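You operate a simulated robot arm through the tools that you are given. There is no shell and no other tool. Be economical: measure what you need, move in short steps, check, and stop when the job is done.

You run a simulated two-armed robot. Do the job below in one go: nothing can be reset, and whatever is moved stays where it is left.

JOB
Make unwind stand one ready for a jumbo change.
Fine: size arm up, purple slider back to 0 mm, brake dial at 0 bar, then the dump valve open; cooling off.

Only the result counts: the job must be done as asked and must still hold three seconds after the hand-in. Knocking over, shifting, dropping, spilling or breaking anything else fails it.

ROBOT AND FRAMES
Two 7-joint arms with fingered hands on one trunk, on a base that drives. Base frame: it is fixed to the floor where the robot stands at the start and does not move with it; the origin is under the middle of the robot, x ahead of it, y to its left, z up. Lengths are in mm, angles in degrees, forces in N, time in s.
The left shoulder is at the start at [46, 125, 1151], the right one opposite. With the tool pointing down near the work surface each hand reaches from about 100 to 800 mm from the robot's upright axis, wherever it stands, measured 20 degrees to its own side. Places, roughly: brake dial one [1000, -500, 900]; cool switch one [900, -500, 900]; dump valve [900, -500, 700]; purple slider [900, -200, 900]; shift hand wheel [300, -100, 400]; shift lever [300, 0, 600]; size arm [600, 0, 800]. Payload 4 kg a hand.
The tool frame of a hand sits at the grasp point between the pads (the TCP): z along the fingers, y along the line on which they close. The tips reach 29 mm beyond it. Largest opening 100 mm; the body of the gripper starts 34 mm behind the TCP. The gripper is a hand of 5 fingers: y runs from the thumb to the fingers, the wrist lies at [-15, -105, -177] in the tool frame, and closing takes about 1.5 s.
Orientation is that of the tool frame in the base frame, as [roll, pitch, yaw] about the fixed x, y, z axes, in that order (R = Rz(yaw) Ry(pitch) Rx(roll)). With the fingers straight down and the wrist toward the robot, the tool's x, y and z point along [0, 1, 0], [1, 0, 0] and [0, 0, -1] of the base frame.

CONTROLS
- The arms move only by the tool servo_tool. It takes "left_plan", "right_plan" or both (then of equal length, played together; a hand with none holds still); each is a list of rows, each a list of 7 numbers: the shift along the tool's x, y, z in units of 300 mm (1.0 is 300 mm), then the turn, a rotation vector about the tool's x, y, z in units of 90 degrees (1.0 is 90 degrees), then the finger opening in mm, from 0 to 100. In form: [[x, y, z, rx, ry, rz, jaw], ...]. A call has 1 to 20 rows; each row is the pose to reach, as a shift and turn from the pose commanded when the call began, along the tool's axes at that moment. A call with a number of a shift or a turn outside -1 to 1 is refused whole. Rows are played at 5 a second. More than 50 mm and 8.6 degrees between two rows, or a gripper value outside its range, and nothing of the call is played. A pose out of reach is approached as far as the arm can. The call stops where the force on the tool passes 40 N (or 10 N more than at its start, if that is more) or the arm is blocked; 0.2 s more then pass. The fingers move at their own pace (about 45 mm/s each) and stop on an object; they squeeze with about 29 N. The grip force told is the motor's: it shows also when the fingers shut on nothing. Time passes only in rows, and 0.2 s behind the last, so rows that repeat a pose let the fingers close. The reply holds the time, the measured pose of the TCP, the force on the tool along the base axes, the opening and the grip force, in the units named above and with some noise, with the torque about the TCP (base axes, N m) and any sound that the robot's microphone picked up.
- Cameras (640 x 400 px; columns grow to the right, rows downward): "scene" is now at [142.2, -23.4, 1275]; the picture's right is [-0.27, -0.96, 0.00], its down [-0.59, 0.17, -0.79] and it looks along [0.76, -0.22, -0.61] (base axes); focal length 214 px, centre (320, 200). "left" rides on the left gripper at [-66, -86, -121] in its tool frame; the picture's right is [-0.76, -0.31, 0.58], its down [0.59, -0.70, 0.40] and it looks along [0.28, 0.64, 0.71] (tool axes); focal length 247 px, centre (320, 200). "right" rides on the right gripper at [66, -86, -121] in its tool frame; the picture's right is [-0.76, 0.31, -0.58], its down [-0.59, -0.70, 0.40] and it looks along [-0.28, 0.64, 0.71] (tool axes); focal length 247 px, centre (320, 200). There is no depth. A picture from a camera that has moved, and an enlarged one, comes with that camera's place and axes in the base frame and with its lens.
- get_image(camera): a new picture of that camera. The clock stands still meanwhile.
- move_column(by): slides the trunk up (or, below 0, down) by that many mm; the arms and the scene camera ride with it, the base frame stays. It gives what a move gives, with no picture.
- roll_base(legs): drives the robot by 1 to 6 legs, each [ahead, turn to the left] in mm and degrees, along the robot's own axes; the way and the turn of a leg run together, so that a leg with both is an arc; at most 1500 mm and 180 degrees a leg. The arms and the cameras ride along, it lands a little off, and it stops where it bumps. It gives what a move gives.
- hand_shape(shape, hand): the hand has 5 fingers and takes this shape, open, in about a second: jaw (thumb against the fingers, like two jaws); tri (thumb and two fingers); tip (a fingertip pinch); poke (one finger out to press); point (the index stretched); flat (the hand flat); cup (the hand cupped); fist (a fist). The gripper value then closes the fingers along that shape, each until it touches; the sizes above hold for jaw. It gives what a move gives, with no picture.
- aim_head(pan, tilt): turns the head with the scene camera to pan (to the left, within 80 degrees either way) and tilt (down, from -29 to 69), counted from straight ahead of the robot. It gives what a move gives.
- zoom(camera, box): a new picture of the part [left, top, right, bottom] of that camera's present view, enlarged. The clock stands still meanwhile.
- job_done(): hands the job in; it is judged then, once.

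Work in short steps. Places have to be worked out from the pictures, the camera data and where the tool is seen: move nearer, look again, correct. Check each grasp and each placing, and mend what went wrong. You have 120 turns and 108 pictures in all, those below and enlarged ones among them. Open the grippers and draw the arms clear of the work before you hand the job in, unless the task says otherwise; then end with one line.

The tools are called by a JSON object that holds its "name" and its "arguments". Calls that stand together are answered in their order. servo_tool: Moves the arms, as the interface text tells. Its arguments: {"type":"object","properties":{"left_plan":{"type":"array"},"right_plan":{"type":"array"}},"required":[]} The other tools are called the same way: move_column (by) slides the trunk up or down; hand_shape (shape, hand) gives the hand a shape; roll_base (legs) drives the base; aim_head (pan, tilt) turns the head that bears the scene camera; get_image (camera) takes a picture; zoom (camera, box) takes an enlarged picture of a part of a camera's view; job_done () hands the job in.

At the start:

```text
time: 0.0
left_eef_pos: [575.5, 28.4, 1199.9]
left_tool_rot: [-180.0, 0.0, 90.0]
left_ft_force: [0.9, 0.8, 0.1]
left_moment: [0.05, 0.0, 0.01]
left_finger_gap: 99.8
left_gripper_force: 0.0
left_shape: jaw
right_eef_pos: [432.3, -456.4, 1207.7]
right_tool_rot: [179.9, 0.0, 90.0]
right_ft_force: [1.0, 0.6, 0.6]
right_moment: [-0.01, 0.01, 0.0]
right_finger_gap: 99.9
right_gripper_force: 0.0
right_shape: jaw
trunk travel left (down, up): [-350.0, 397.0]
robot x, y, heading: [-0.6, 1.6, 0.1]
head pan, tilt: [-15.9, 37.4]
```

scene: 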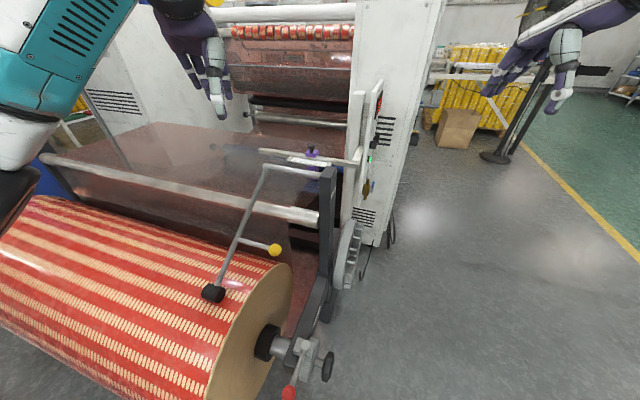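
right: 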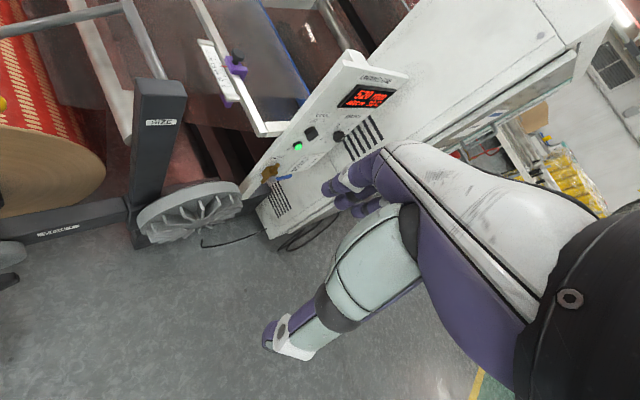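
left: 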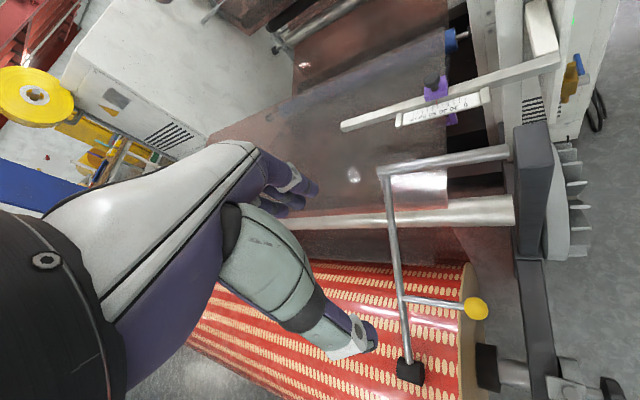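

The pictures show the stand with the size arm (yellow knob), a purple slider on a ruler, and the panel with dial, switch and valve. I zoom in for details first.

{"name": "zoom", "arguments": {"camera": "right", "box": [190, 30, 430, 180]}}

{"name": "zoom", "arguments": {"camera": "left", "box": [330, 30, 610, 205]}}

{"name": "zoom", "arguments": {"camera": "scene", "box": [190, 80, 430, 230]}}

{"name": "zoom", "arguments": {"camera": "scene", "box": [190, 220, 430, 370]}}

```text
2.67 times, centred on (310, 105) of right
camera zoom: at [345.5, -390.6, 1329.3], right [0.31, -0.76, 0.58], down [-0.7, -0.59, -0.4], along [0.64, -0.28, -0.71], focal length 659 px, centre (347, 453)
```

zoom: 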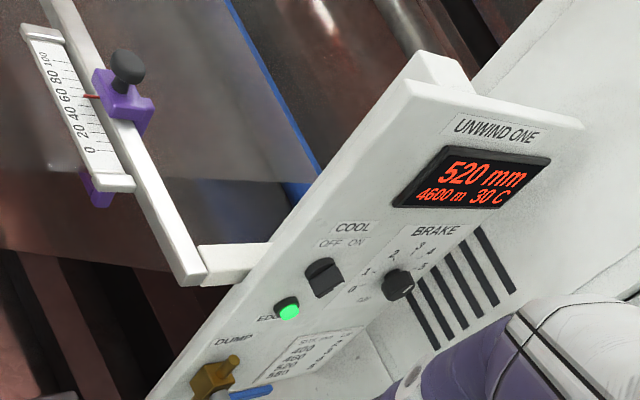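

```text
2.29 times, centred on (470, 118) of left
camera zoom: at [490.1, -35.7, 1319.4], right [-0.31, -0.76, -0.58], down [-0.7, 0.59, -0.4], along [0.64, 0.28, -0.71], focal length 564 px, centre (-23, 389)
```

zoom: 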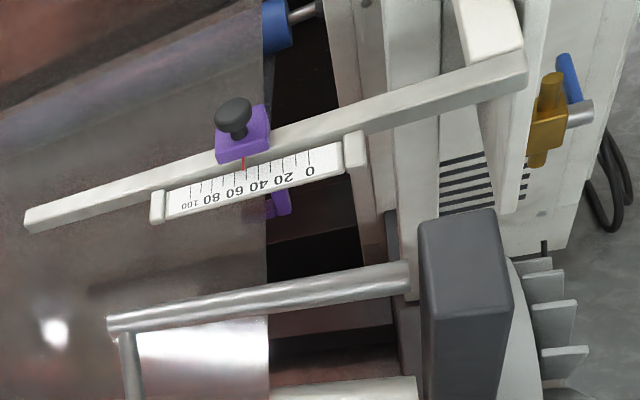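

```text
2.67 times, centred on (310, 155) of scene
camera zoom: at [142.2, -23.4, 1275.0], right [-0.27, -0.96, 0.0], down [-0.59, 0.17, -0.79], along [0.76, -0.22, -0.61], focal length 572 px, centre (347, 320)
```

zoom: 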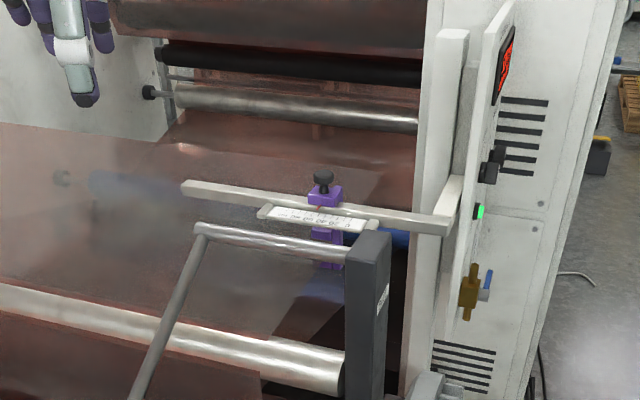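

```text
2.67 times, centred on (310, 295) of scene
camera zoom: at [142.2, -23.4, 1275.0], right [-0.27, -0.96, 0.0], down [-0.59, 0.17, -0.79], along [0.76, -0.22, -0.61], focal length 572 px, centre (347, -53)
```

zoom: 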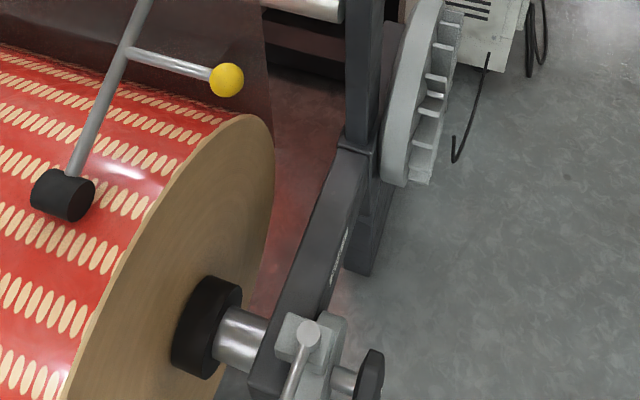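

Ball of the size arm triangulates to about (547,-11,804), and its pivot axis runs through (803,-25,928)–(695,-188,928), so the machine is yawed about -33°. I bring the left hand above the ball with the jaw turned to match.

{"name": "servo_tool", "arguments": {"left_plan": [[-0.016, -0.012, 0.125, 0, 0, 0.047, 100], [-0.033, -0.023, 0.25, 0, 0, 0.093, 100], [-0.049, -0.035, 0.375, 0, 0, 0.14, 100], [-0.065, -0.047, 0.5, 0, 0, 0.186, 100], [-0.081, -0.058, 0.625, 0, 0, 0.233, 100], [-0.098, -0.07, 0.75, 0, 0, 0.279, 100], [-0.114, -0.081, 0.875, 0, 0, 0.326, 100], [-0.13, -0.093, 0.96, 0, 0, 0.372, 100]]}}

{"name": "get_image", "arguments": {"camera": "left"}}

{"name": "get_image", "arguments": {"camera": "scene"}}

```text
time: 1.8
left_eef_pos: [548.9, -9.8, 910.8]
left_tool_rot: [180.0, 0.0, 56.4]
left_ft_force: [-0.2, 0.2, -0.1]
left_moment: [0.02, -0.01, 0.02]
left_finger_gap: 99.7
left_gripper_force: 0.0
left_shape: jaw
right_eef_pos: [432.2, -455.9, 1207.2]
right_tool_rot: [-180.0, 0.0, 90.0]
right_ft_force: [0.1, -0.4, 0.5]
right_moment: [0.02, -0.03, -0.02]
right_finger_gap: 99.8
right_gripper_force: 0.2
right_shape: jaw
trunk travel left (down, up): [-350.0, 397.0]
robot x, y, heading: [-0.7, -2.7, -0.2]
head pan, tilt: [-15.9, 37.4]
```

```text
100 pictures are left
camera left: at [440.8, -16.9, 1030.9], right [-0.67, -0.46, -0.58], down [-0.26, 0.88, -0.4], along [0.69, -0.12, -0.71], focal length 247 px, centre (320, 200)
```

left: 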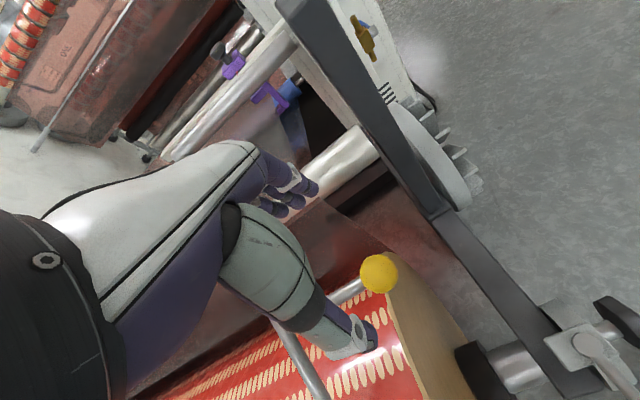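

```text
99 pictures are left
camera scene: at [142.3, -23.4, 1275.0], right [-0.27, -0.96, 0.0], down [-0.59, 0.17, -0.79], along [0.76, -0.22, -0.61], focal length 214 px, centre (320, 200)
```

scene: 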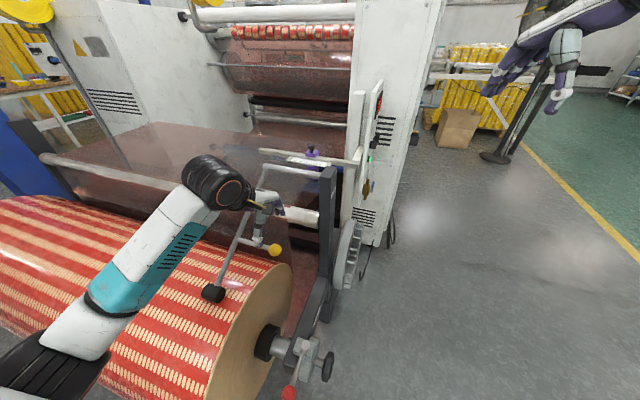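

The ball is confirmed at (547,-10,804), directly below the jaw. Descend and close on it.

{"name": "servo_tool", "arguments": {"left_plan": [[0, 0, 0.09, 0, 0, 0, 100], [0, 0, 0.18, 0, 0, 0, 100], [0, 0, 0.27, 0, 0, 0, 100], [0, 0, 0.35, 0, 0, 0, 100], [0, 0, 0.35, 0, 0, 0, 60], [0, 0, 0.35, 0, 0, 0, 10], [0, 0, 0.35, 0, 0, 0, 10], [0, 0, 0.35, 0, 0, 0, 10], [0, 0, 0.35, 0, 0, 0, 10], [0, 0, 0.35, 0, 0, 0, 10], [0, 0, 0.35, 0, 0, 0, 10], [0, 0, 0.35, 0, 0, 0, 10]]}}

{"name": "get_image", "arguments": {"camera": "left"}}

```text
time: 4.4
left_eef_pos: [547.1, -9.3, 804.1]
left_tool_rot: [-179.8, 0.0, 56.5]
left_ft_force: [-2.3, 0.2, -6.1]
left_moment: [0.06, 0.07, -0.04]
left_finger_gap: 21.3
left_gripper_force: 28.7
left_shape: jaw
right_eef_pos: [432.8, -455.6, 1208.0]
right_tool_rot: [-180.0, -0.1, 90.0]
right_ft_force: [-1.0, -0.9, 0.0]
right_moment: [-0.02, 0.0, 0.03]
right_finger_gap: 99.8
right_gripper_force: 0.0
right_shape: jaw
trunk travel left (down, up): [-350.0, 397.0]
robot x, y, heading: [2.3, -1.8, -0.0]
head pan, tilt: [-15.9, 37.4]
```

```text
98 pictures are left
camera left: at [440.4, -16.0, 924.7], right [-0.68, -0.46, -0.58], down [-0.26, 0.88, -0.4], along [0.69, -0.12, -0.72], focal length 247 px, centre (320, 200)
```

left: 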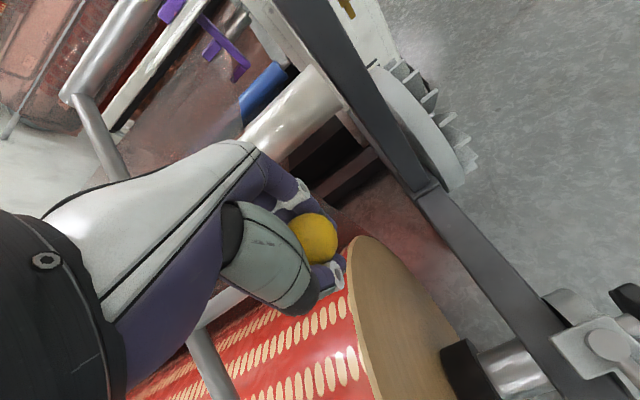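

The ball is held (gap 21 mm). Now I swing it up along the arc about the pivot, stopping part way to check force.

{"name": "servo_tool", "arguments": {"left_plan": [[0, -0.031, 0.293, 0, 0, 0, 10], [0, -0.059, 0.225, 0, 0, 0, 10]]}}

```text
refused: row 1 steps farther than a row can; nothing moved
```

That plan was miswritten (offsets count from the current pose) and nothing moved. Corrected arc follows.

{"name": "servo_tool", "arguments": {"left_plan": [[0, -0.031, -0.057, 0, 0, 0, 10], [0, -0.059, -0.125, 0, 0, 0, 10], [0, -0.081, -0.195, 0, 0, 0, 10], [0, -0.097, -0.267, 0, 0, 0, 10], [0, -0.107, -0.34, 0, 0, 0, 10], [0, -0.11, -0.413, 0, 0, 0, 10], [0, -0.107, -0.486, 0, 0, 0, 10], [0, -0.097, -0.56, 0, 0, 0, 10], [0, -0.081, -0.632, 0, 0, 0, 10], [0, -0.059, -0.702, 0, 0, 0, 10]]}}

{"name": "get_image", "arguments": {"camera": "left"}}

{"name": "get_image", "arguments": {"camera": "scene"}}

```text
time: 6.6
left_eef_pos: [529.8, 1.0, 1001.4]
left_tool_rot: [-177.9, 0.1, 56.4]
left_ft_force: [-0.4, 1.5, -18.9]
left_moment: [-0.02, -0.09, -0.03]
left_finger_gap: 19.1
left_gripper_force: 28.9
left_shape: jaw
right_eef_pos: [433.3, -457.2, 1207.5]
right_tool_rot: [-180.0, 0.1, 90.0]
right_ft_force: [-0.5, 0.5, 0.0]
right_moment: [0.0, -0.04, 0.0]
right_finger_gap: 99.8
right_gripper_force: 0.1
right_shape: jaw
trunk travel left (down, up): [-350.0, 397.0]
robot x, y, heading: [0.3, -0.1, 0.0]
head pan, tilt: [-15.9, 37.4]
stopped in row 10 (left hand): the force on the tool passed its limit at 48 N (the readings are from after the stop); the commanded pose is now the measured one
```

```text
97 pictures are left
camera left: at [425.6, -7.4, 1124.4], right [-0.69, -0.45, -0.56], down [-0.27, 0.89, -0.37], along [0.67, -0.11, -0.74], focal length 247 px, centre (320, 200)
```

left: 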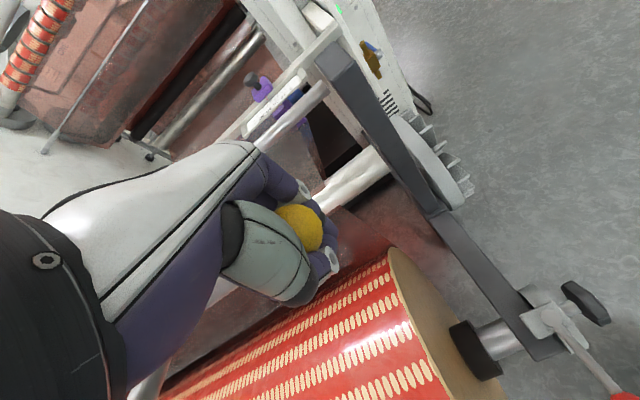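

```text
96 pictures are left
camera scene: at [142.9, -23.6, 1274.7], right [-0.27, -0.96, 0.0], down [-0.59, 0.17, -0.79], along [0.76, -0.22, -0.61], focal length 214 px, centre (320, 200)
```

scene: 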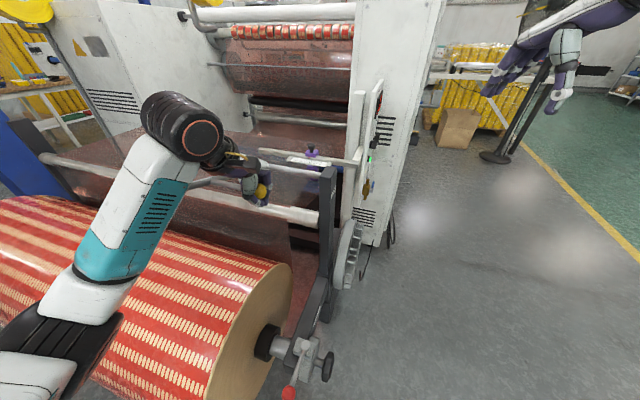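

The lever rose about 46° and then force passed 48 N; that may be its stop/detent or an arc mismatch. I try a small further move along the tangent.

{"name": "servo_tool", "arguments": {"left_plan": [[0, 0.01, -0.03, 0, 0, 0, 10], [0, 0.022, -0.06, 0, 0, 0, 10], [0, 0.037, -0.1, 0, 0, 0, 10], [0, 0.055, -0.14, 0, 0, 0, 10]]}}

{"name": "get_image", "arguments": {"camera": "left"}}

```text
time: 7.0
left_eef_pos: [529.9, -0.2, 1001.0]
left_tool_rot: [-176.9, 0.1, 56.4]
left_ft_force: [-0.7, 2.3, -17.7]
left_moment: [-0.08, -0.07, 0.01]
left_finger_gap: 19.1
left_gripper_force: 29.4
left_shape: jaw
right_eef_pos: [432.6, -454.6, 1206.5]
right_tool_rot: [-179.9, 0.0, 90.0]
right_ft_force: [-0.6, -0.4, 1.8]
right_moment: [-0.01, 0.01, 0.02]
right_finger_gap: 99.9
right_gripper_force: 0.0
right_shape: jaw
trunk travel left (down, up): [-350.0, 397.0]
robot x, y, heading: [-0.7, -2.8, -0.1]
head pan, tilt: [-15.9, 37.4]
stopped in row 1 (left hand): the force on the tool passed its limit at 45 N (the readings are from after the stop); the commanded pose is now the measured one
```

```text
95 pictures are left
camera left: at [427.4, -8.8, 1126.0], right [-0.7, -0.44, -0.56], down [-0.28, 0.89, -0.36], along [0.66, -0.1, -0.75], focal length 247 px, centre (320, 200)
```

left: 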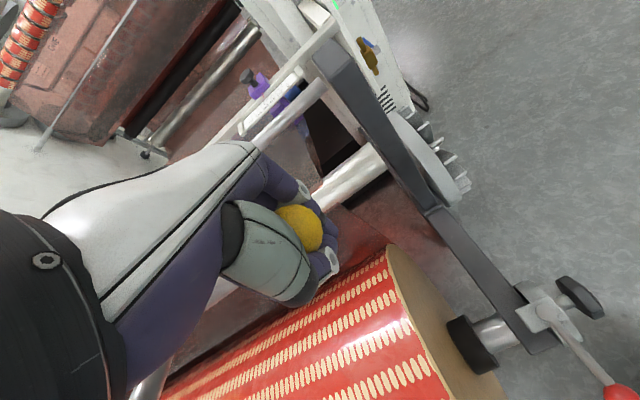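

It is a hard stop at roughly 46° of lift, presumably the upper end. I relax 3 mm down to read whether the lever's weight hangs on the hand before releasing.

{"name": "servo_tool", "arguments": {"left_plan": [[0, 0, 0.01, 0, 0, 0, 10], [0, 0, 0.01, 0, 0, 0, 10], [0, 0, 0.02, 0, 0, 0, 10], [0, 0, 0.02, 0, 0, 0, 10]]}}

{"name": "zoom", "arguments": {"camera": "scene", "box": [130, 80, 370, 230]}}

```text
time: 8.0
left_eef_pos: [529.2, 0.5, 1001.2]
left_tool_rot: [-177.5, 0.0, 56.3]
left_ft_force: [-3.2, 3.2, -0.6]
left_moment: [-0.04, -0.04, 0.01]
left_finger_gap: 18.9
left_gripper_force: 29.4
left_shape: jaw
right_eef_pos: [432.5, -456.0, 1207.3]
right_tool_rot: [-180.0, -0.1, 90.0]
right_ft_force: [-0.3, 0.0, -0.1]
right_moment: [0.03, -0.02, 0.02]
right_finger_gap: 99.7
right_gripper_force: 0.1
right_shape: jaw
trunk travel left (down, up): [-350.0, 397.0]
robot x, y, heading: [-0.4, -0.8, -0.0]
head pan, tilt: [-15.9, 37.4]
```

```text
2.67 times, centred on (250, 155) of scene
camera zoom: at [141.9, -23.1, 1275.1], right [-0.27, -0.96, 0.0], down [-0.58, 0.17, -0.79], along [0.76, -0.22, -0.61], focal length 572 px, centre (507, 320)
```

zoom: 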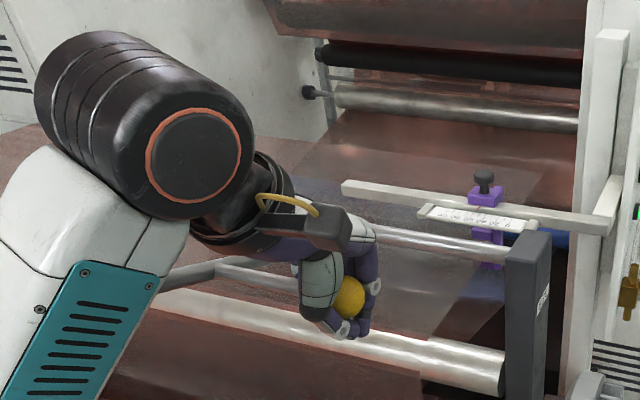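

With no load, the lever stays up by itself. I open the fingers and retreat upward.

{"name": "servo_tool", "arguments": {"left_plan": [[0, 0, 0, 0, 0, 0, 40], [0, 0, 0, 0, 0, 0, 80], [0, 0, 0, 0, 0, 0, 100], [0, 0, 0, 0, 0, 0, 100], [0, 0, 0, 0, 0, 0, 100], [0, 0, -0.1, 0, 0, 0, 100], [0, 0, -0.2, 0, 0, 0, 100], [0, 0, -0.35, 0, 0, 0, 100], [0, 0, -0.5, 0, 0, 0, 100], [0, -0.1, -0.6, 0, 0, 0, 100]]}}

{"name": "get_image", "arguments": {"camera": "scene"}}

{"name": "get_image", "arguments": {"camera": "left"}}

```text
time: 10.2
left_eef_pos: [510.0, 13.8, 1178.7]
left_tool_rot: [-177.3, -0.1, 56.2]
left_ft_force: [-0.4, -0.2, -0.1]
left_moment: [0.02, 0.03, 0.01]
left_finger_gap: 99.5
left_gripper_force: 0.0
left_shape: jaw
right_eef_pos: [431.8, -455.4, 1208.9]
right_tool_rot: [-180.0, 0.0, 90.0]
right_ft_force: [-0.3, -0.1, 0.1]
right_moment: [-0.02, -0.05, 0.03]
right_finger_gap: 100.0
right_gripper_force: 0.1
right_shape: jaw
trunk travel left (down, up): [-350.0, 397.0]
robot x, y, heading: [-3.4, -0.1, -0.1]
head pan, tilt: [-15.9, 37.4]
```

```text
93 pictures are left
camera scene: at [141.3, -22.6, 1275.2], right [-0.27, -0.96, 0.0], down [-0.58, 0.17, -0.79], along [0.76, -0.22, -0.61], focal length 214 px, centre (320, 200)
```

scene: 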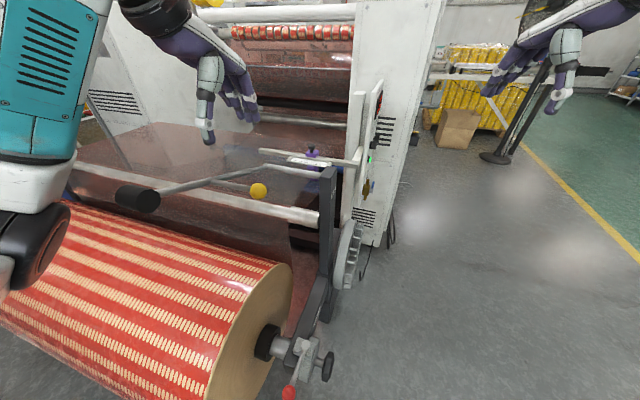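

```text
92 pictures are left
camera left: at [407.5, 4.7, 1303.7], right [-0.7, -0.44, -0.56], down [-0.27, 0.89, -0.37], along [0.66, -0.1, -0.74], focal length 247 px, centre (320, 200)
```

left: 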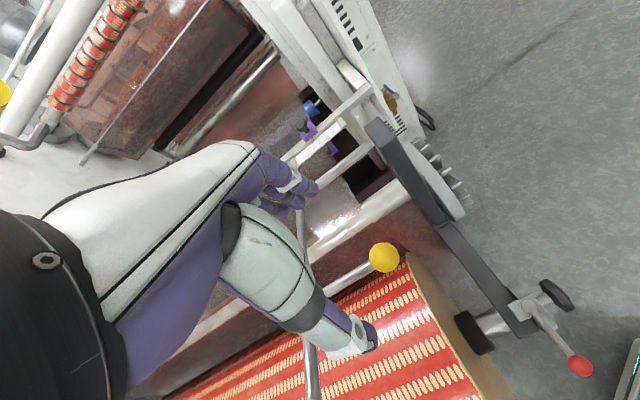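

The size arm stands up and holds. Next the slider and panel lie beyond reach, so I retract the hands and drive to the operator side, near (474,-816), facing the machine (heading about 56°).

{"name": "servo_tool", "arguments": {"left_plan": [[0, -0.12, 0, 0, 0, 0, 100], [0, -0.24, 0, 0, 0, 0, 100], [0, -0.36, 0, 0, 0, 0, 100], [0, -0.48, -0.05, 0, 0, 0, 100]], "right_plan": [[0, -0.05, 0, 0, 0, 0, 100], [0, -0.1, 0, 0, 0, 0, 100], [0, -0.15, 0, 0, 0, 0, 100], [0, -0.2, 0, 0, 0, 0, 100]]}}

{"name": "roll_base", "arguments": {"legs": [[0, -59.8], [944, 0]]}}

{"name": "get_image", "arguments": {"camera": "scene"}}

```text
time: 11.2
left_eef_pos: [391.0, 92.0, 1200.1]
left_tool_rot: [-177.3, 0.0, 56.3]
left_ft_force: [-0.8, 0.0, 0.5]
left_moment: [-0.01, 0.02, 0.02]
left_finger_gap: 99.9
left_gripper_force: 0.2
left_shape: jaw
right_eef_pos: [370.8, -457.0, 1208.6]
right_tool_rot: [179.9, 0.0, 90.1]
right_ft_force: [-0.5, 0.8, 0.4]
right_moment: [0.02, -0.03, 0.0]
right_finger_gap: 100.2
right_gripper_force: 0.1
right_shape: jaw
trunk travel left (down, up): [-350.0, 397.0]
robot x, y, heading: [-0.2, 1.1, -0.3]
head pan, tilt: [-15.9, 37.4]
```

```text
time: 18.9
left_eef_pos: [761.4, -1109.8, 1200.7]
left_tool_rot: [-177.3, 0.0, -2.9]
left_ft_force: [1.0, -0.1, 0.0]
left_moment: [-0.01, -0.02, 0.0]
left_finger_gap: 99.6
left_gripper_force: 0.1
left_shape: jaw
right_eef_pos: [281.1, -1372.3, 1207.5]
right_tool_rot: [179.9, 0.0, 30.8]
right_ft_force: [-0.3, 0.5, -0.1]
right_moment: [-0.05, -0.01, 0.0]
right_finger_gap: 99.7
right_gripper_force: 0.0
right_shape: jaw
trunk travel left (down, up): [-350.0, 397.0]
robot x, y, heading: [481.1, -817.7, -59.4]
head pan, tilt: [-15.9, 37.4]
```

```text
91 pictures are left
camera scene: at [535.6, -951.6, 1274.9], right [-0.97, -0.26, 0.0], down [-0.16, 0.59, -0.79], along [0.2, -0.77, -0.61], focal length 214 px, centre (320, 200)
```

scene: 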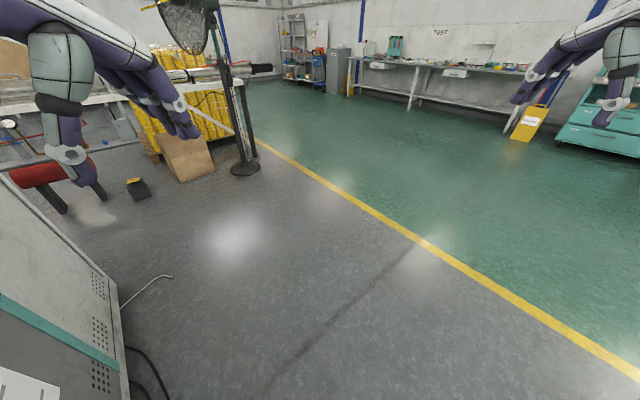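

Clear floor; I turn left to face the panel.

{"name": "roll_base", "arguments": {"legs": [[0, 115.9]]}}

{"name": "aim_head", "arguments": {"pan": -10, "tilt": 25}}

{"name": "get_image", "arguments": {"camera": "scene"}}

```text
time: 20.8
left_eef_pos: [820.4, -1040.8, 1198.6]
left_tool_rot: [-176.6, -0.1, 11.5]
left_ft_force: [-0.1, -0.4, 1.1]
left_moment: [0.01, 0.03, 0.0]
left_finger_gap: 99.8
left_gripper_force: 0.0
left_shape: jaw
right_eef_pos: [447.7, -1423.8, 1201.4]
right_tool_rot: [179.9, -0.8, 47.3]
right_ft_force: [-0.4, 0.4, -0.6]
right_moment: [0.05, 0.0, -0.02]
right_finger_gap: 100.0
right_gripper_force: 0.1
right_shape: jaw
trunk travel left (down, up): [-350.0, 397.0]
robot x, y, heading: [489.8, -826.9, -45.2]
head pan, tilt: [-15.9, 37.4]
stopped in leg 1: the robot was blocked; the commanded pose is now the measured one
```

```text
time: 21.5
left_eef_pos: [821.5, -1041.0, 1199.5]
left_tool_rot: [-176.7, -0.2, 11.2]
left_ft_force: [0.1, 0.5, -0.3]
left_moment: [0.0, 0.0, -0.01]
left_finger_gap: 99.8
left_gripper_force: 0.1
left_shape: jaw
right_eef_pos: [446.5, -1423.4, 1202.5]
right_tool_rot: [-180.0, -0.8, 47.1]
right_ft_force: [0.0, -0.1, 0.3]
right_moment: [0.0, -0.01, -0.01]
right_finger_gap: 99.8
right_gripper_force: 0.0
right_shape: jaw
trunk travel left (down, up): [-350.0, 397.0]
robot x, y, heading: [489.1, -823.8, -44.8]
head pan, tilt: [-10.0, 25.0]
```

```text
90 pictures are left
camera scene: at [577.0, -951.7, 1294.1], right [-0.82, -0.57, -0.01], down [-0.24, 0.36, -0.9], along [0.52, -0.74, -0.43], focal length 214 px, centre (320, 200)
```

scene: 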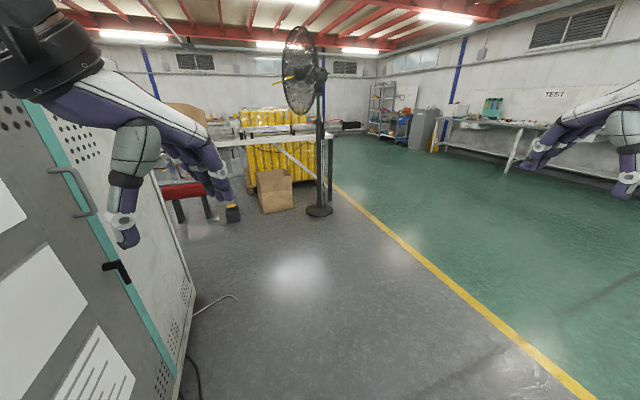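

The turn was blocked, apparently by a cabinet on the left. I look left to see what touches.

{"name": "aim_head", "arguments": {"pan": 45, "tilt": 40}}

{"name": "get_image", "arguments": {"camera": "scene"}}

{"name": "get_image", "arguments": {"camera": "left"}}

```text
time: 22.8
left_eef_pos: [821.5, -1041.9, 1199.5]
left_tool_rot: [-176.7, -0.1, 11.3]
left_ft_force: [-0.4, -0.2, 0.0]
left_moment: [-0.02, -0.02, 0.02]
left_finger_gap: 99.9
left_gripper_force: 0.1
left_shape: jaw
right_eef_pos: [446.1, -1422.2, 1203.2]
right_tool_rot: [179.9, -0.8, 47.1]
right_ft_force: [0.3, 0.0, -0.7]
right_moment: [0.01, 0.01, 0.01]
right_finger_gap: 100.1
right_gripper_force: 0.1
right_shape: jaw
trunk travel left (down, up): [-350.0, 397.0]
robot x, y, heading: [489.9, -825.6, -45.0]
head pan, tilt: [45.0, 40.0]
```

```text
89 pictures are left
camera scene: at [609.0, -876.1, 1271.6], right [0.0, -1.0, -0.01], down [-0.64, 0.01, -0.77], along [0.77, 0.01, -0.64], focal length 214 px, centre (320, 200)
```

scene: 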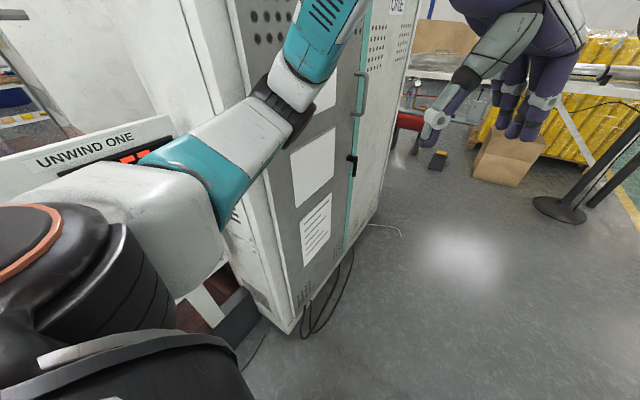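

```text
88 pictures are left
camera left: at [741.2, -976.5, 1323.9], right [-0.81, 0.18, -0.56], down [0.44, 0.83, -0.36], along [0.4, -0.53, -0.75], focal length 247 px, centre (320, 200)
```

left: 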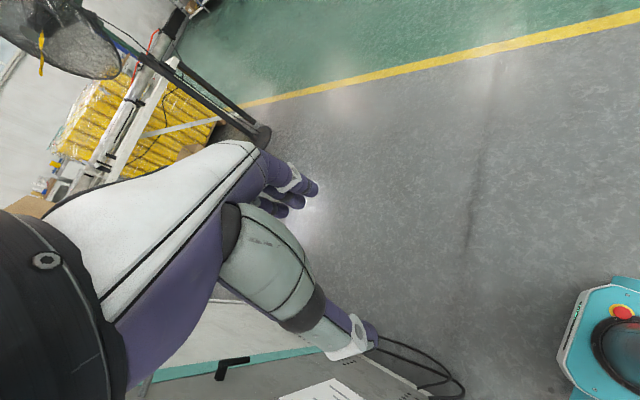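

The left forearm met the panel. I turn right to face away, drive out 300 mm, then turn around where there's room.

{"name": "roll_base", "arguments": {"legs": [[0, -79], [300, 0]]}}

{"name": "get_image", "arguments": {"camera": "scene"}}

```text
time: 28.3
left_eef_pos: [186.6, -1446.6, 1199.5]
left_tool_rot: [-177.1, 0.3, -67.3]
left_ft_force: [0.5, -0.9, -0.2]
left_moment: [0.0, -0.04, -0.04]
left_finger_gap: 99.9
left_gripper_force: 0.0
left_shape: jaw
right_eef_pos: [-260.3, -1148.4, 1209.4]
right_tool_rot: [179.9, -0.2, -31.8]
right_ft_force: [1.0, 0.0, 0.6]
right_moment: [0.0, 0.0, -0.03]
right_finger_gap: 100.0
right_gripper_force: 0.1
right_shape: jaw
trunk travel left (down, up): [-350.0, 397.0]
robot x, y, heading: [324.0, -1076.9, -124.0]
head pan, tilt: [45.0, 40.0]
```

```text
87 pictures are left
camera scene: at [309.6, -1203.9, 1271.3], right [-0.98, -0.19, 0.0], down [-0.12, 0.63, -0.77], along [0.15, -0.75, -0.64], focal length 214 px, centre (320, 200)
```

scene: 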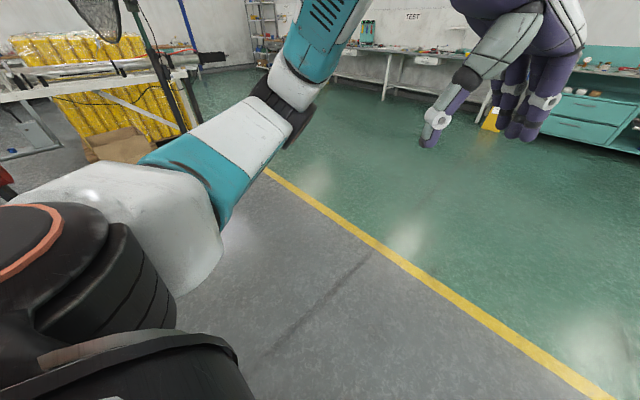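

Clear all round; turn left 180° to face the machine.

{"name": "roll_base", "arguments": {"legs": [[0, 90], [0, 90.5]]}}

{"name": "aim_head", "arguments": {"pan": 0, "tilt": 30}}

{"name": "get_image", "arguments": {"camera": "scene"}}

```text
time: 36.6
left_eef_pos: [451.2, -696.8, 1197.4]
left_tool_rot: [-177.1, 0.4, 114.3]
left_ft_force: [-0.2, -0.5, -0.6]
left_moment: [0.0, -0.04, 0.02]
left_finger_gap: 99.8
left_gripper_force: 0.0
left_shape: jaw
right_eef_pos: [905.8, -982.9, 1208.5]
right_tool_rot: [180.0, -0.2, 149.6]
right_ft_force: [-0.4, -0.2, -0.8]
right_moment: [0.0, -0.01, -0.01]
right_finger_gap: 100.0
right_gripper_force: 0.1
right_shape: jaw
trunk travel left (down, up): [-350.0, 397.0]
robot x, y, heading: [325.0, -1072.9, 57.6]
head pan, tilt: [45.0, 40.0]
```

```text
time: 37.7
left_eef_pos: [450.8, -697.1, 1198.0]
left_tool_rot: [-177.1, 0.2, 114.2]
left_ft_force: [-0.3, 0.2, -0.2]
left_moment: [-0.03, 0.0, -0.01]
left_finger_gap: 100.0
left_gripper_force: 0.1
left_shape: jaw
right_eef_pos: [906.9, -983.5, 1208.0]
right_tool_rot: [179.9, -0.2, 149.6]
right_ft_force: [0.4, -0.3, 1.4]
right_moment: [0.01, 0.02, -0.05]
right_finger_gap: 100.0
right_gripper_force: 0.1
right_shape: jaw
trunk travel left (down, up): [-350.0, 397.0]
robot x, y, heading: [324.7, -1073.6, 57.7]
head pan, tilt: [0.0, 30.0]
```

```text
86 pictures are left
camera scene: at [404.7, -949.1, 1286.5], right [0.84, -0.54, 0.0], down [-0.27, -0.42, -0.87], along [0.46, 0.73, -0.5], focal length 214 px, centre (320, 200)
```

scene: 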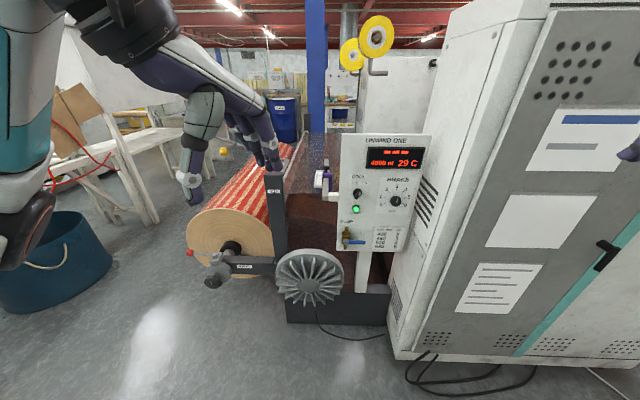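

Good view of the panel now. Zoom in on it.

{"name": "zoom", "arguments": {"camera": "scene", "box": [300, 125, 460, 225]}}

{"name": "zoom", "arguments": {"camera": "scene", "box": [320, 170, 416, 260]}}

```text
4.00 times, centred on (380, 175) of scene
camera zoom: at [404.7, -949.1, 1286.5], right [0.84, -0.54, 0.0], down [-0.27, -0.42, -0.87], along [0.46, 0.73, -0.5], focal length 858 px, centre (80, 300)
```

zoom: 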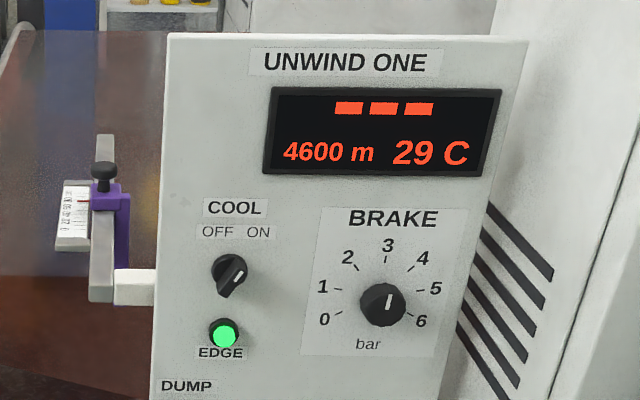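

```text
4.44 times, centred on (368, 215) of scene
camera zoom: at [404.7, -949.1, 1286.5], right [0.84, -0.54, 0.0], down [-0.27, -0.42, -0.87], along [0.46, 0.73, -0.5], focal length 953 px, centre (107, 133)
```

zoom: 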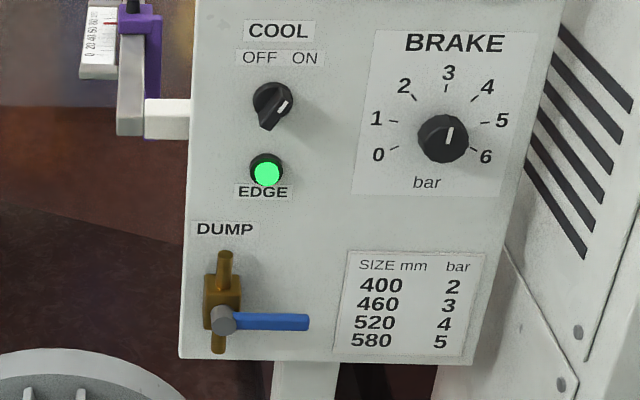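

Panel read: brake ~3.3, cool ON, dump handle horizontal (closed), slider ~50. I tuck the right hand in and drive 270 mm ahead, bringing the slider within the left hand's reach.

{"name": "servo_tool", "arguments": {"right_plan": [[0.1, -0.08, 0, 0, 0, 0, 100], [0.2, -0.16, 0, 0, 0, 0, 100], [0.3, -0.24, 0, 0, 0, 0, 100], [0.4, -0.3, 0, 0, 0, 0, 100]]}}

{"name": "roll_base", "arguments": {"legs": [[270, 0]]}}

{"name": "get_image", "arguments": {"camera": "scene"}}

{"name": "get_image", "arguments": {"camera": "left"}}

{"name": "get_image", "arguments": {"camera": "right"}}

```text
time: 38.7
left_eef_pos: [450.0, -697.0, 1199.1]
left_tool_rot: [-177.1, 0.3, 114.2]
left_ft_force: [0.3, 0.3, 0.4]
left_moment: [-0.02, 0.01, 0.01]
left_finger_gap: 99.9
left_gripper_force: 0.0
left_shape: jaw
right_eef_pos: [755.8, -1000.8, 1208.8]
right_tool_rot: [179.9, -0.2, 149.6]
right_ft_force: [0.9, -0.2, -0.7]
right_moment: [0.01, -0.03, 0.0]
right_finger_gap: 100.3
right_gripper_force: 0.0
right_shape: jaw
trunk travel left (down, up): [-350.0, 397.0]
robot x, y, heading: [326.5, -1074.4, 57.5]
head pan, tilt: [0.0, 30.0]
```

```text
time: 40.6
left_eef_pos: [597.2, -470.0, 1198.2]
left_tool_rot: [-177.1, 0.2, 114.1]
left_ft_force: [0.3, 0.6, -0.5]
left_moment: [-0.04, -0.01, -0.02]
left_finger_gap: 99.9
left_gripper_force: 0.0
left_shape: jaw
right_eef_pos: [902.4, -773.7, 1207.9]
right_tool_rot: [180.0, -0.1, 149.5]
right_ft_force: [0.3, 0.6, 0.4]
right_moment: [-0.01, 0.05, 0.01]
right_finger_gap: 99.9
right_gripper_force: 0.2
right_shape: jaw
trunk travel left (down, up): [-350.0, 397.0]
robot x, y, heading: [471.3, -847.1, 57.5]
head pan, tilt: [0.0, 30.0]
```

```text
83 pictures are left
camera scene: at [549.6, -721.4, 1286.4], right [0.84, -0.54, 0.0], down [-0.27, -0.42, -0.87], along [0.46, 0.73, -0.5], focal length 214 px, centre (320, 200)
```

scene: 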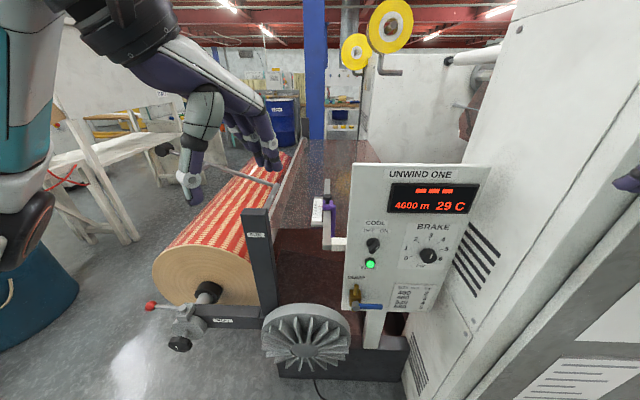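

```text
82 pictures are left
camera left: at [550.4, -560.2, 1323.3], right [0.0, -0.83, -0.56], down [-0.9, 0.24, -0.37], along [0.44, 0.5, -0.75], focal length 247 px, centre (320, 200)
```

left: 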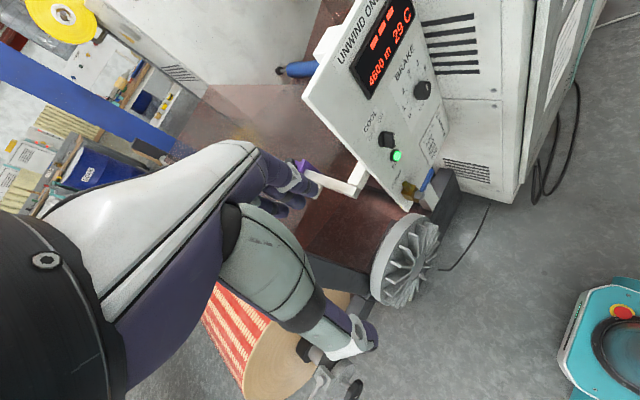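

```text
81 pictures are left
camera right: at [801.4, -814.2, 1329.1], right [0.81, -0.12, 0.57], down [0.15, -0.9, -0.4], along [0.57, 0.41, -0.71], focal length 247 px, centre (320, 200)
```

right: 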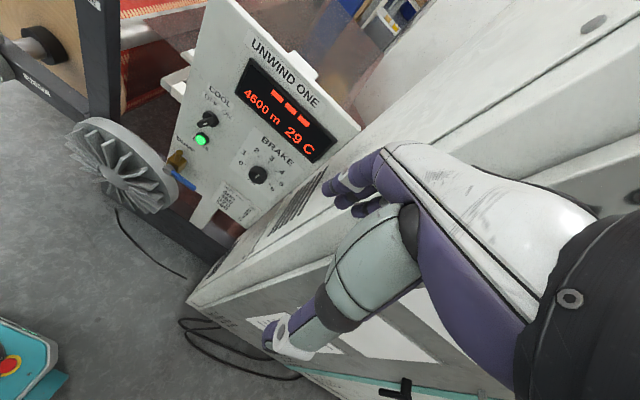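

Triangulated: dial knob (986,-537,900), cool switch (875,-454,928), slider knob top ≈(892,-205,950). I send the left hand high toward above the slider knob.

{"name": "servo_tool", "arguments": {"left_plan": [[0.05, 0.13, 0, 0, 0, -0.02, 100], [0.1, 0.26, 0, 0, 0, -0.04, 100], [0.15, 0.4, 0, 0, 0, -0.06, 100], [0.2, 0.53, 0, 0, 0, -0.08, 100], [0.25, 0.66, 0, 0, 0, -0.1, 100], [0.3, 0.79, 0, 0, 0, -0.12, 100]]}}

{"name": "get_image", "arguments": {"camera": "left"}}

{"name": "get_image", "arguments": {"camera": "scene"}}

```text
time: 42.0
left_eef_pos: [776.3, -290.0, 1186.1]
left_tool_rot: [-177.1, -0.3, 125.0]
left_ft_force: [-0.9, 0.3, -0.4]
left_moment: [0.0, -0.01, -0.04]
left_finger_gap: 100.1
left_gripper_force: 0.1
left_shape: jaw
right_eef_pos: [902.2, -774.3, 1207.5]
right_tool_rot: [180.0, -0.3, 149.5]
right_ft_force: [-0.8, 0.7, -0.3]
right_moment: [0.0, 0.01, 0.02]
right_finger_gap: 100.1
right_gripper_force: 0.0
right_shape: jaw
trunk travel left (down, up): [-350.0, 397.0]
robot x, y, heading: [469.7, -845.6, 57.6]
head pan, tilt: [0.0, 30.0]
```

```text
80 pictures are left
camera left: at [749.5, -389.0, 1310.0], right [0.16, -0.81, -0.56], down [-0.93, 0.07, -0.36], along [0.33, 0.58, -0.74], focal length 247 px, centre (320, 200)
```

left: 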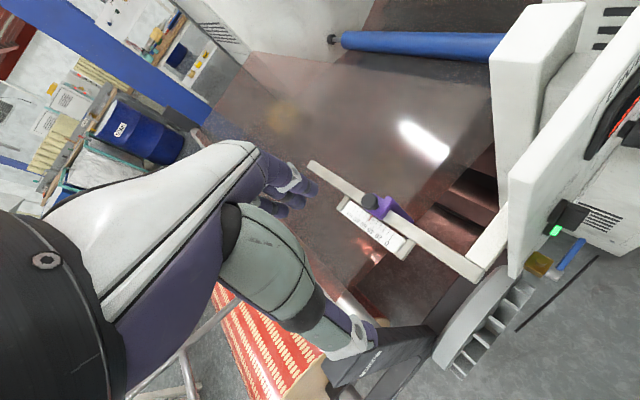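

```text
79 pictures are left
camera scene: at [550.0, -722.1, 1286.4], right [0.84, -0.54, 0.0], down [-0.27, -0.42, -0.87], along [0.46, 0.73, -0.5], focal length 214 px, centre (320, 200)
```

scene: 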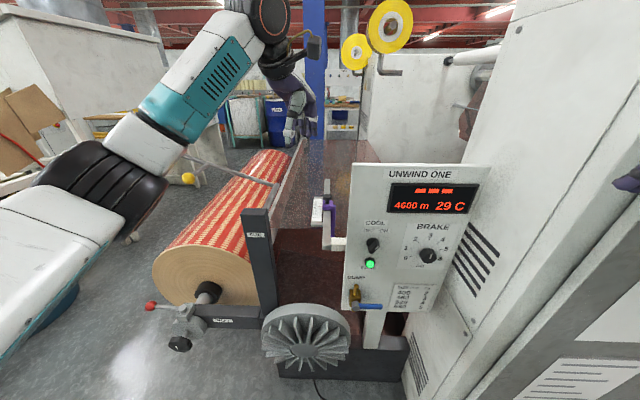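

Rays agree: the knob is near (898,-209,945) and the rail runs at heading ~55°. Move above the knob, stopping 100 mm over it.

{"name": "servo_tool", "arguments": {"left_plan": [[0, 0.12, 0, 0, 0, 0, 100], [0, 0.24, 0.02, 0, 0, 0, 100], [-0.01, 0.36, 0.08, 0, 0, 0, 100], [-0.013, 0.487, 0.15, 0, 0, 0, 100], [-0.013, 0.487, 0.28, 0, 0, 0, 100], [-0.013, 0.487, 0.4, 0, 0, 0, 100]]}}

{"name": "get_image", "arguments": {"camera": "left"}}

{"name": "get_image", "arguments": {"camera": "scene"}}

```text
time: 43.4
left_eef_pos: [891.5, -213.5, 1057.7]
left_tool_rot: [-177.1, -0.2, 124.9]
left_ft_force: [0.8, 0.0, 0.3]
left_moment: [-0.04, 0.01, 0.0]
left_finger_gap: 99.9
left_gripper_force: 0.1
left_shape: jaw
left hand out of reach, approached as far as the arm can: row 4, 5
right_eef_pos: [901.3, -774.4, 1209.0]
right_tool_rot: [180.0, -0.2, 149.7]
right_ft_force: [-0.4, 0.4, 0.4]
right_moment: [0.01, -0.02, 0.01]
right_finger_gap: 99.9
right_gripper_force: 0.0
right_shape: jaw
trunk travel left (down, up): [-350.0, 397.0]
robot x, y, heading: [471.1, -843.6, 57.5]
head pan, tilt: [0.0, 30.0]
```

```text
78 pictures are left
camera left: at [864.5, -312.0, 1181.7], right [0.16, -0.81, -0.56], down [-0.93, 0.07, -0.36], along [0.33, 0.58, -0.74], focal length 247 px, centre (320, 200)
```

left: 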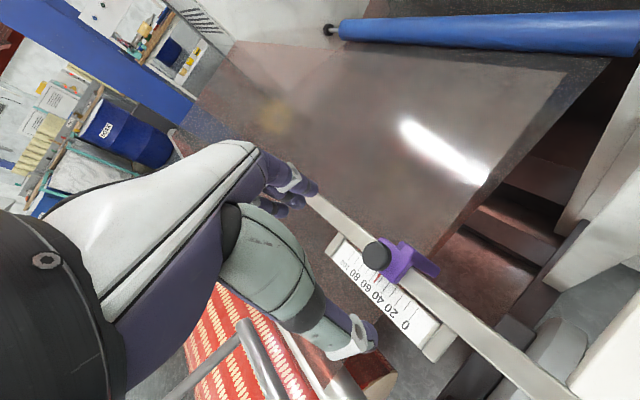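

```text
77 pictures are left
camera scene: at [548.8, -722.0, 1286.5], right [0.84, -0.54, 0.0], down [-0.27, -0.42, -0.87], along [0.46, 0.73, -0.5], focal length 214 px, centre (320, 200)
```

scene: 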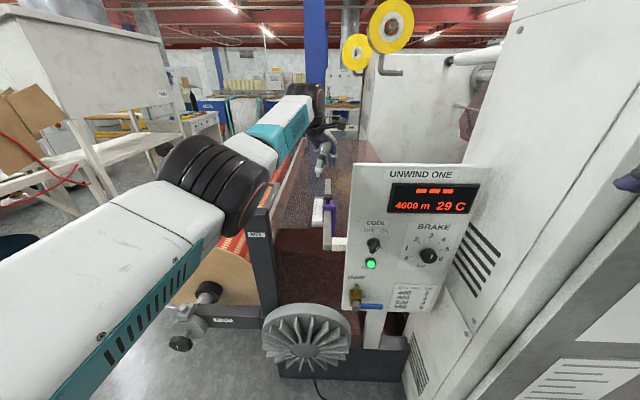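

The knob top triangulates to (904,-212,950). I shift 12 mm and come down to TCP z≈962, then close on the knob.

{"name": "servo_tool", "arguments": {"left_plan": [[-0.01, 0.02, 0.06, 0, 0, 0, 90], [-0.02, 0.037, 0.14, 0, 0, 0, 80], [-0.02, 0.045, 0.22, 0, 0, 0, 70], [-0.02, 0.05, 0.28, 0, 0, 0, 70], [-0.02, 0.052, 0.318, 0, 0, 0, 70]]}}

{"name": "get_image", "arguments": {"camera": "left"}}

{"name": "zoom", "arguments": {"camera": "scene", "box": [280, 130, 360, 260]}}

```text
time: 44.6
left_eef_pos: [903.1, -211.1, 961.5]
left_tool_rot: [-177.1, -0.3, 124.9]
left_ft_force: [0.4, 1.0, -0.2]
left_moment: [0.02, 0.05, 0.01]
left_finger_gap: 70.4
left_gripper_force: 0.1
left_shape: jaw
right_eef_pos: [901.3, -772.9, 1207.3]
right_tool_rot: [179.9, -0.2, 149.5]
right_ft_force: [-0.4, -0.5, 0.0]
right_moment: [-0.03, 0.03, -0.01]
right_finger_gap: 99.8
right_gripper_force: 0.0
right_shape: jaw
trunk travel left (down, up): [-350.0, 397.0]
robot x, y, heading: [466.4, -848.2, 57.6]
head pan, tilt: [0.0, 30.0]
```

```text
76 pictures are left
camera left: at [876.2, -310.8, 1086.4], right [0.16, -0.81, -0.56], down [-0.93, 0.07, -0.36], along [0.33, 0.58, -0.74], focal length 247 px, centre (320, 200)
```

left: 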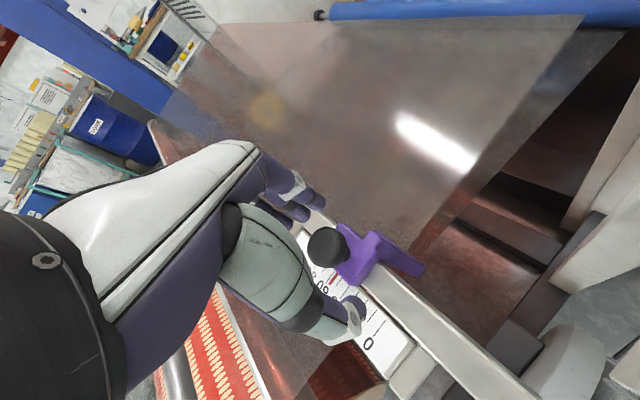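

```text
3.08 times, centred on (320, 195) of scene
camera zoom: at [549.5, -722.0, 1286.4], right [0.84, -0.54, 0.0], down [-0.27, -0.42, -0.87], along [0.47, 0.73, -0.5], focal length 660 px, centre (320, 215)
```

zoom: 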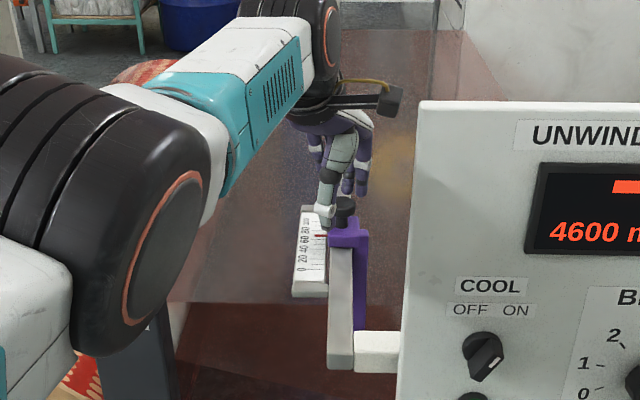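

The knob sits between thumb and fingers, clear of the ruler. Close on it.

{"name": "servo_tool", "arguments": {"left_plan": [[0, 0, 0, 0, 0, 0, 50], [0, 0, 0, 0, 0, 0, 30], [0, 0, 0, 0, 0, 0, 10], [0, 0, 0, 0, 0, 0, 10], [0, 0, 0, 0, 0, 0, 10], [0, 0, 0, 0, 0, 0, 10], [0, 0, 0, 0, 0, 0, 10]]}}

{"name": "get_image", "arguments": {"camera": "left"}}

```text
time: 46.2
left_eef_pos: [904.9, -213.7, 964.0]
left_tool_rot: [-177.2, -0.3, 124.9]
left_ft_force: [1.8, -2.1, 3.0]
left_moment: [-0.03, 0.02, -0.03]
left_finger_gap: 16.7
left_gripper_force: 28.9
left_shape: jaw
right_eef_pos: [902.2, -774.9, 1207.8]
right_tool_rot: [179.9, -0.1, 149.6]
right_ft_force: [0.3, -0.2, 0.0]
right_moment: [0.0, 0.03, -0.04]
right_finger_gap: 100.1
right_gripper_force: 0.0
right_shape: jaw
trunk travel left (down, up): [-350.0, 397.0]
robot x, y, heading: [468.8, -846.7, 57.6]
head pan, tilt: [0.0, 30.0]
```

```text
74 pictures are left
camera left: at [876.9, -312.1, 1087.5], right [0.16, -0.81, -0.56], down [-0.93, 0.07, -0.36], along [0.33, 0.58, -0.74], focal length 247 px, centre (320, 200)
```

left: 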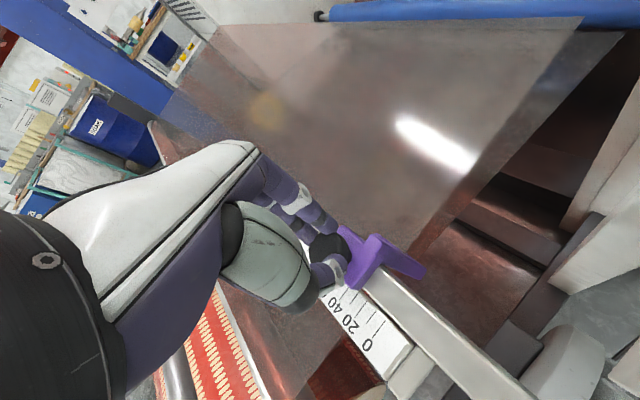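

Knob gripped (16.7 mm). Pull 20 mm along the rail toward zero and check.

{"name": "servo_tool", "arguments": {"left_plan": [[-0.006, -0.016, 0.001, 0, 0, 0, 10], [-0.011, -0.031, 0.002, 0, 0, 0, 10], [-0.017, -0.047, 0.002, 0, 0, 0, 10], [-0.023, -0.063, 0.003, 0, 0, 0, 10]]}}

{"name": "get_image", "arguments": {"camera": "left"}}

```text
time: 47.2
left_eef_pos: [903.1, -214.8, 963.8]
left_tool_rot: [-177.1, -0.2, 124.9]
left_ft_force: [0.1, 1.5, 6.1]
left_moment: [0.05, -0.03, -0.02]
left_finger_gap: 16.6
left_gripper_force: 29.1
left_shape: jaw
left hand out of reach, approached as far as the arm can: row 2, 3, 4
right_eef_pos: [901.9, -774.5, 1206.8]
right_tool_rot: [179.9, -0.3, 149.5]
right_ft_force: [1.4, 0.5, -0.3]
right_moment: [0.02, 0.0, 0.02]
right_finger_gap: 99.8
right_gripper_force: 0.0
right_shape: jaw
trunk travel left (down, up): [-350.0, 397.0]
robot x, y, heading: [468.4, -847.1, 57.8]
head pan, tilt: [0.0, 30.0]
```

```text
73 pictures are left
camera left: at [876.0, -313.8, 1087.5], right [0.16, -0.81, -0.56], down [-0.93, 0.07, -0.36], along [0.33, 0.58, -0.74], focal length 247 px, centre (320, 200)
```

left: 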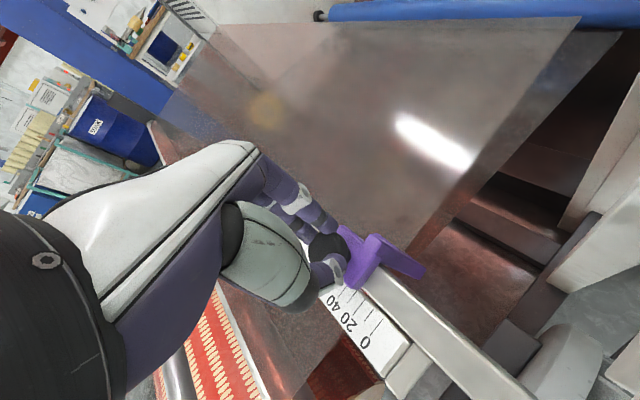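

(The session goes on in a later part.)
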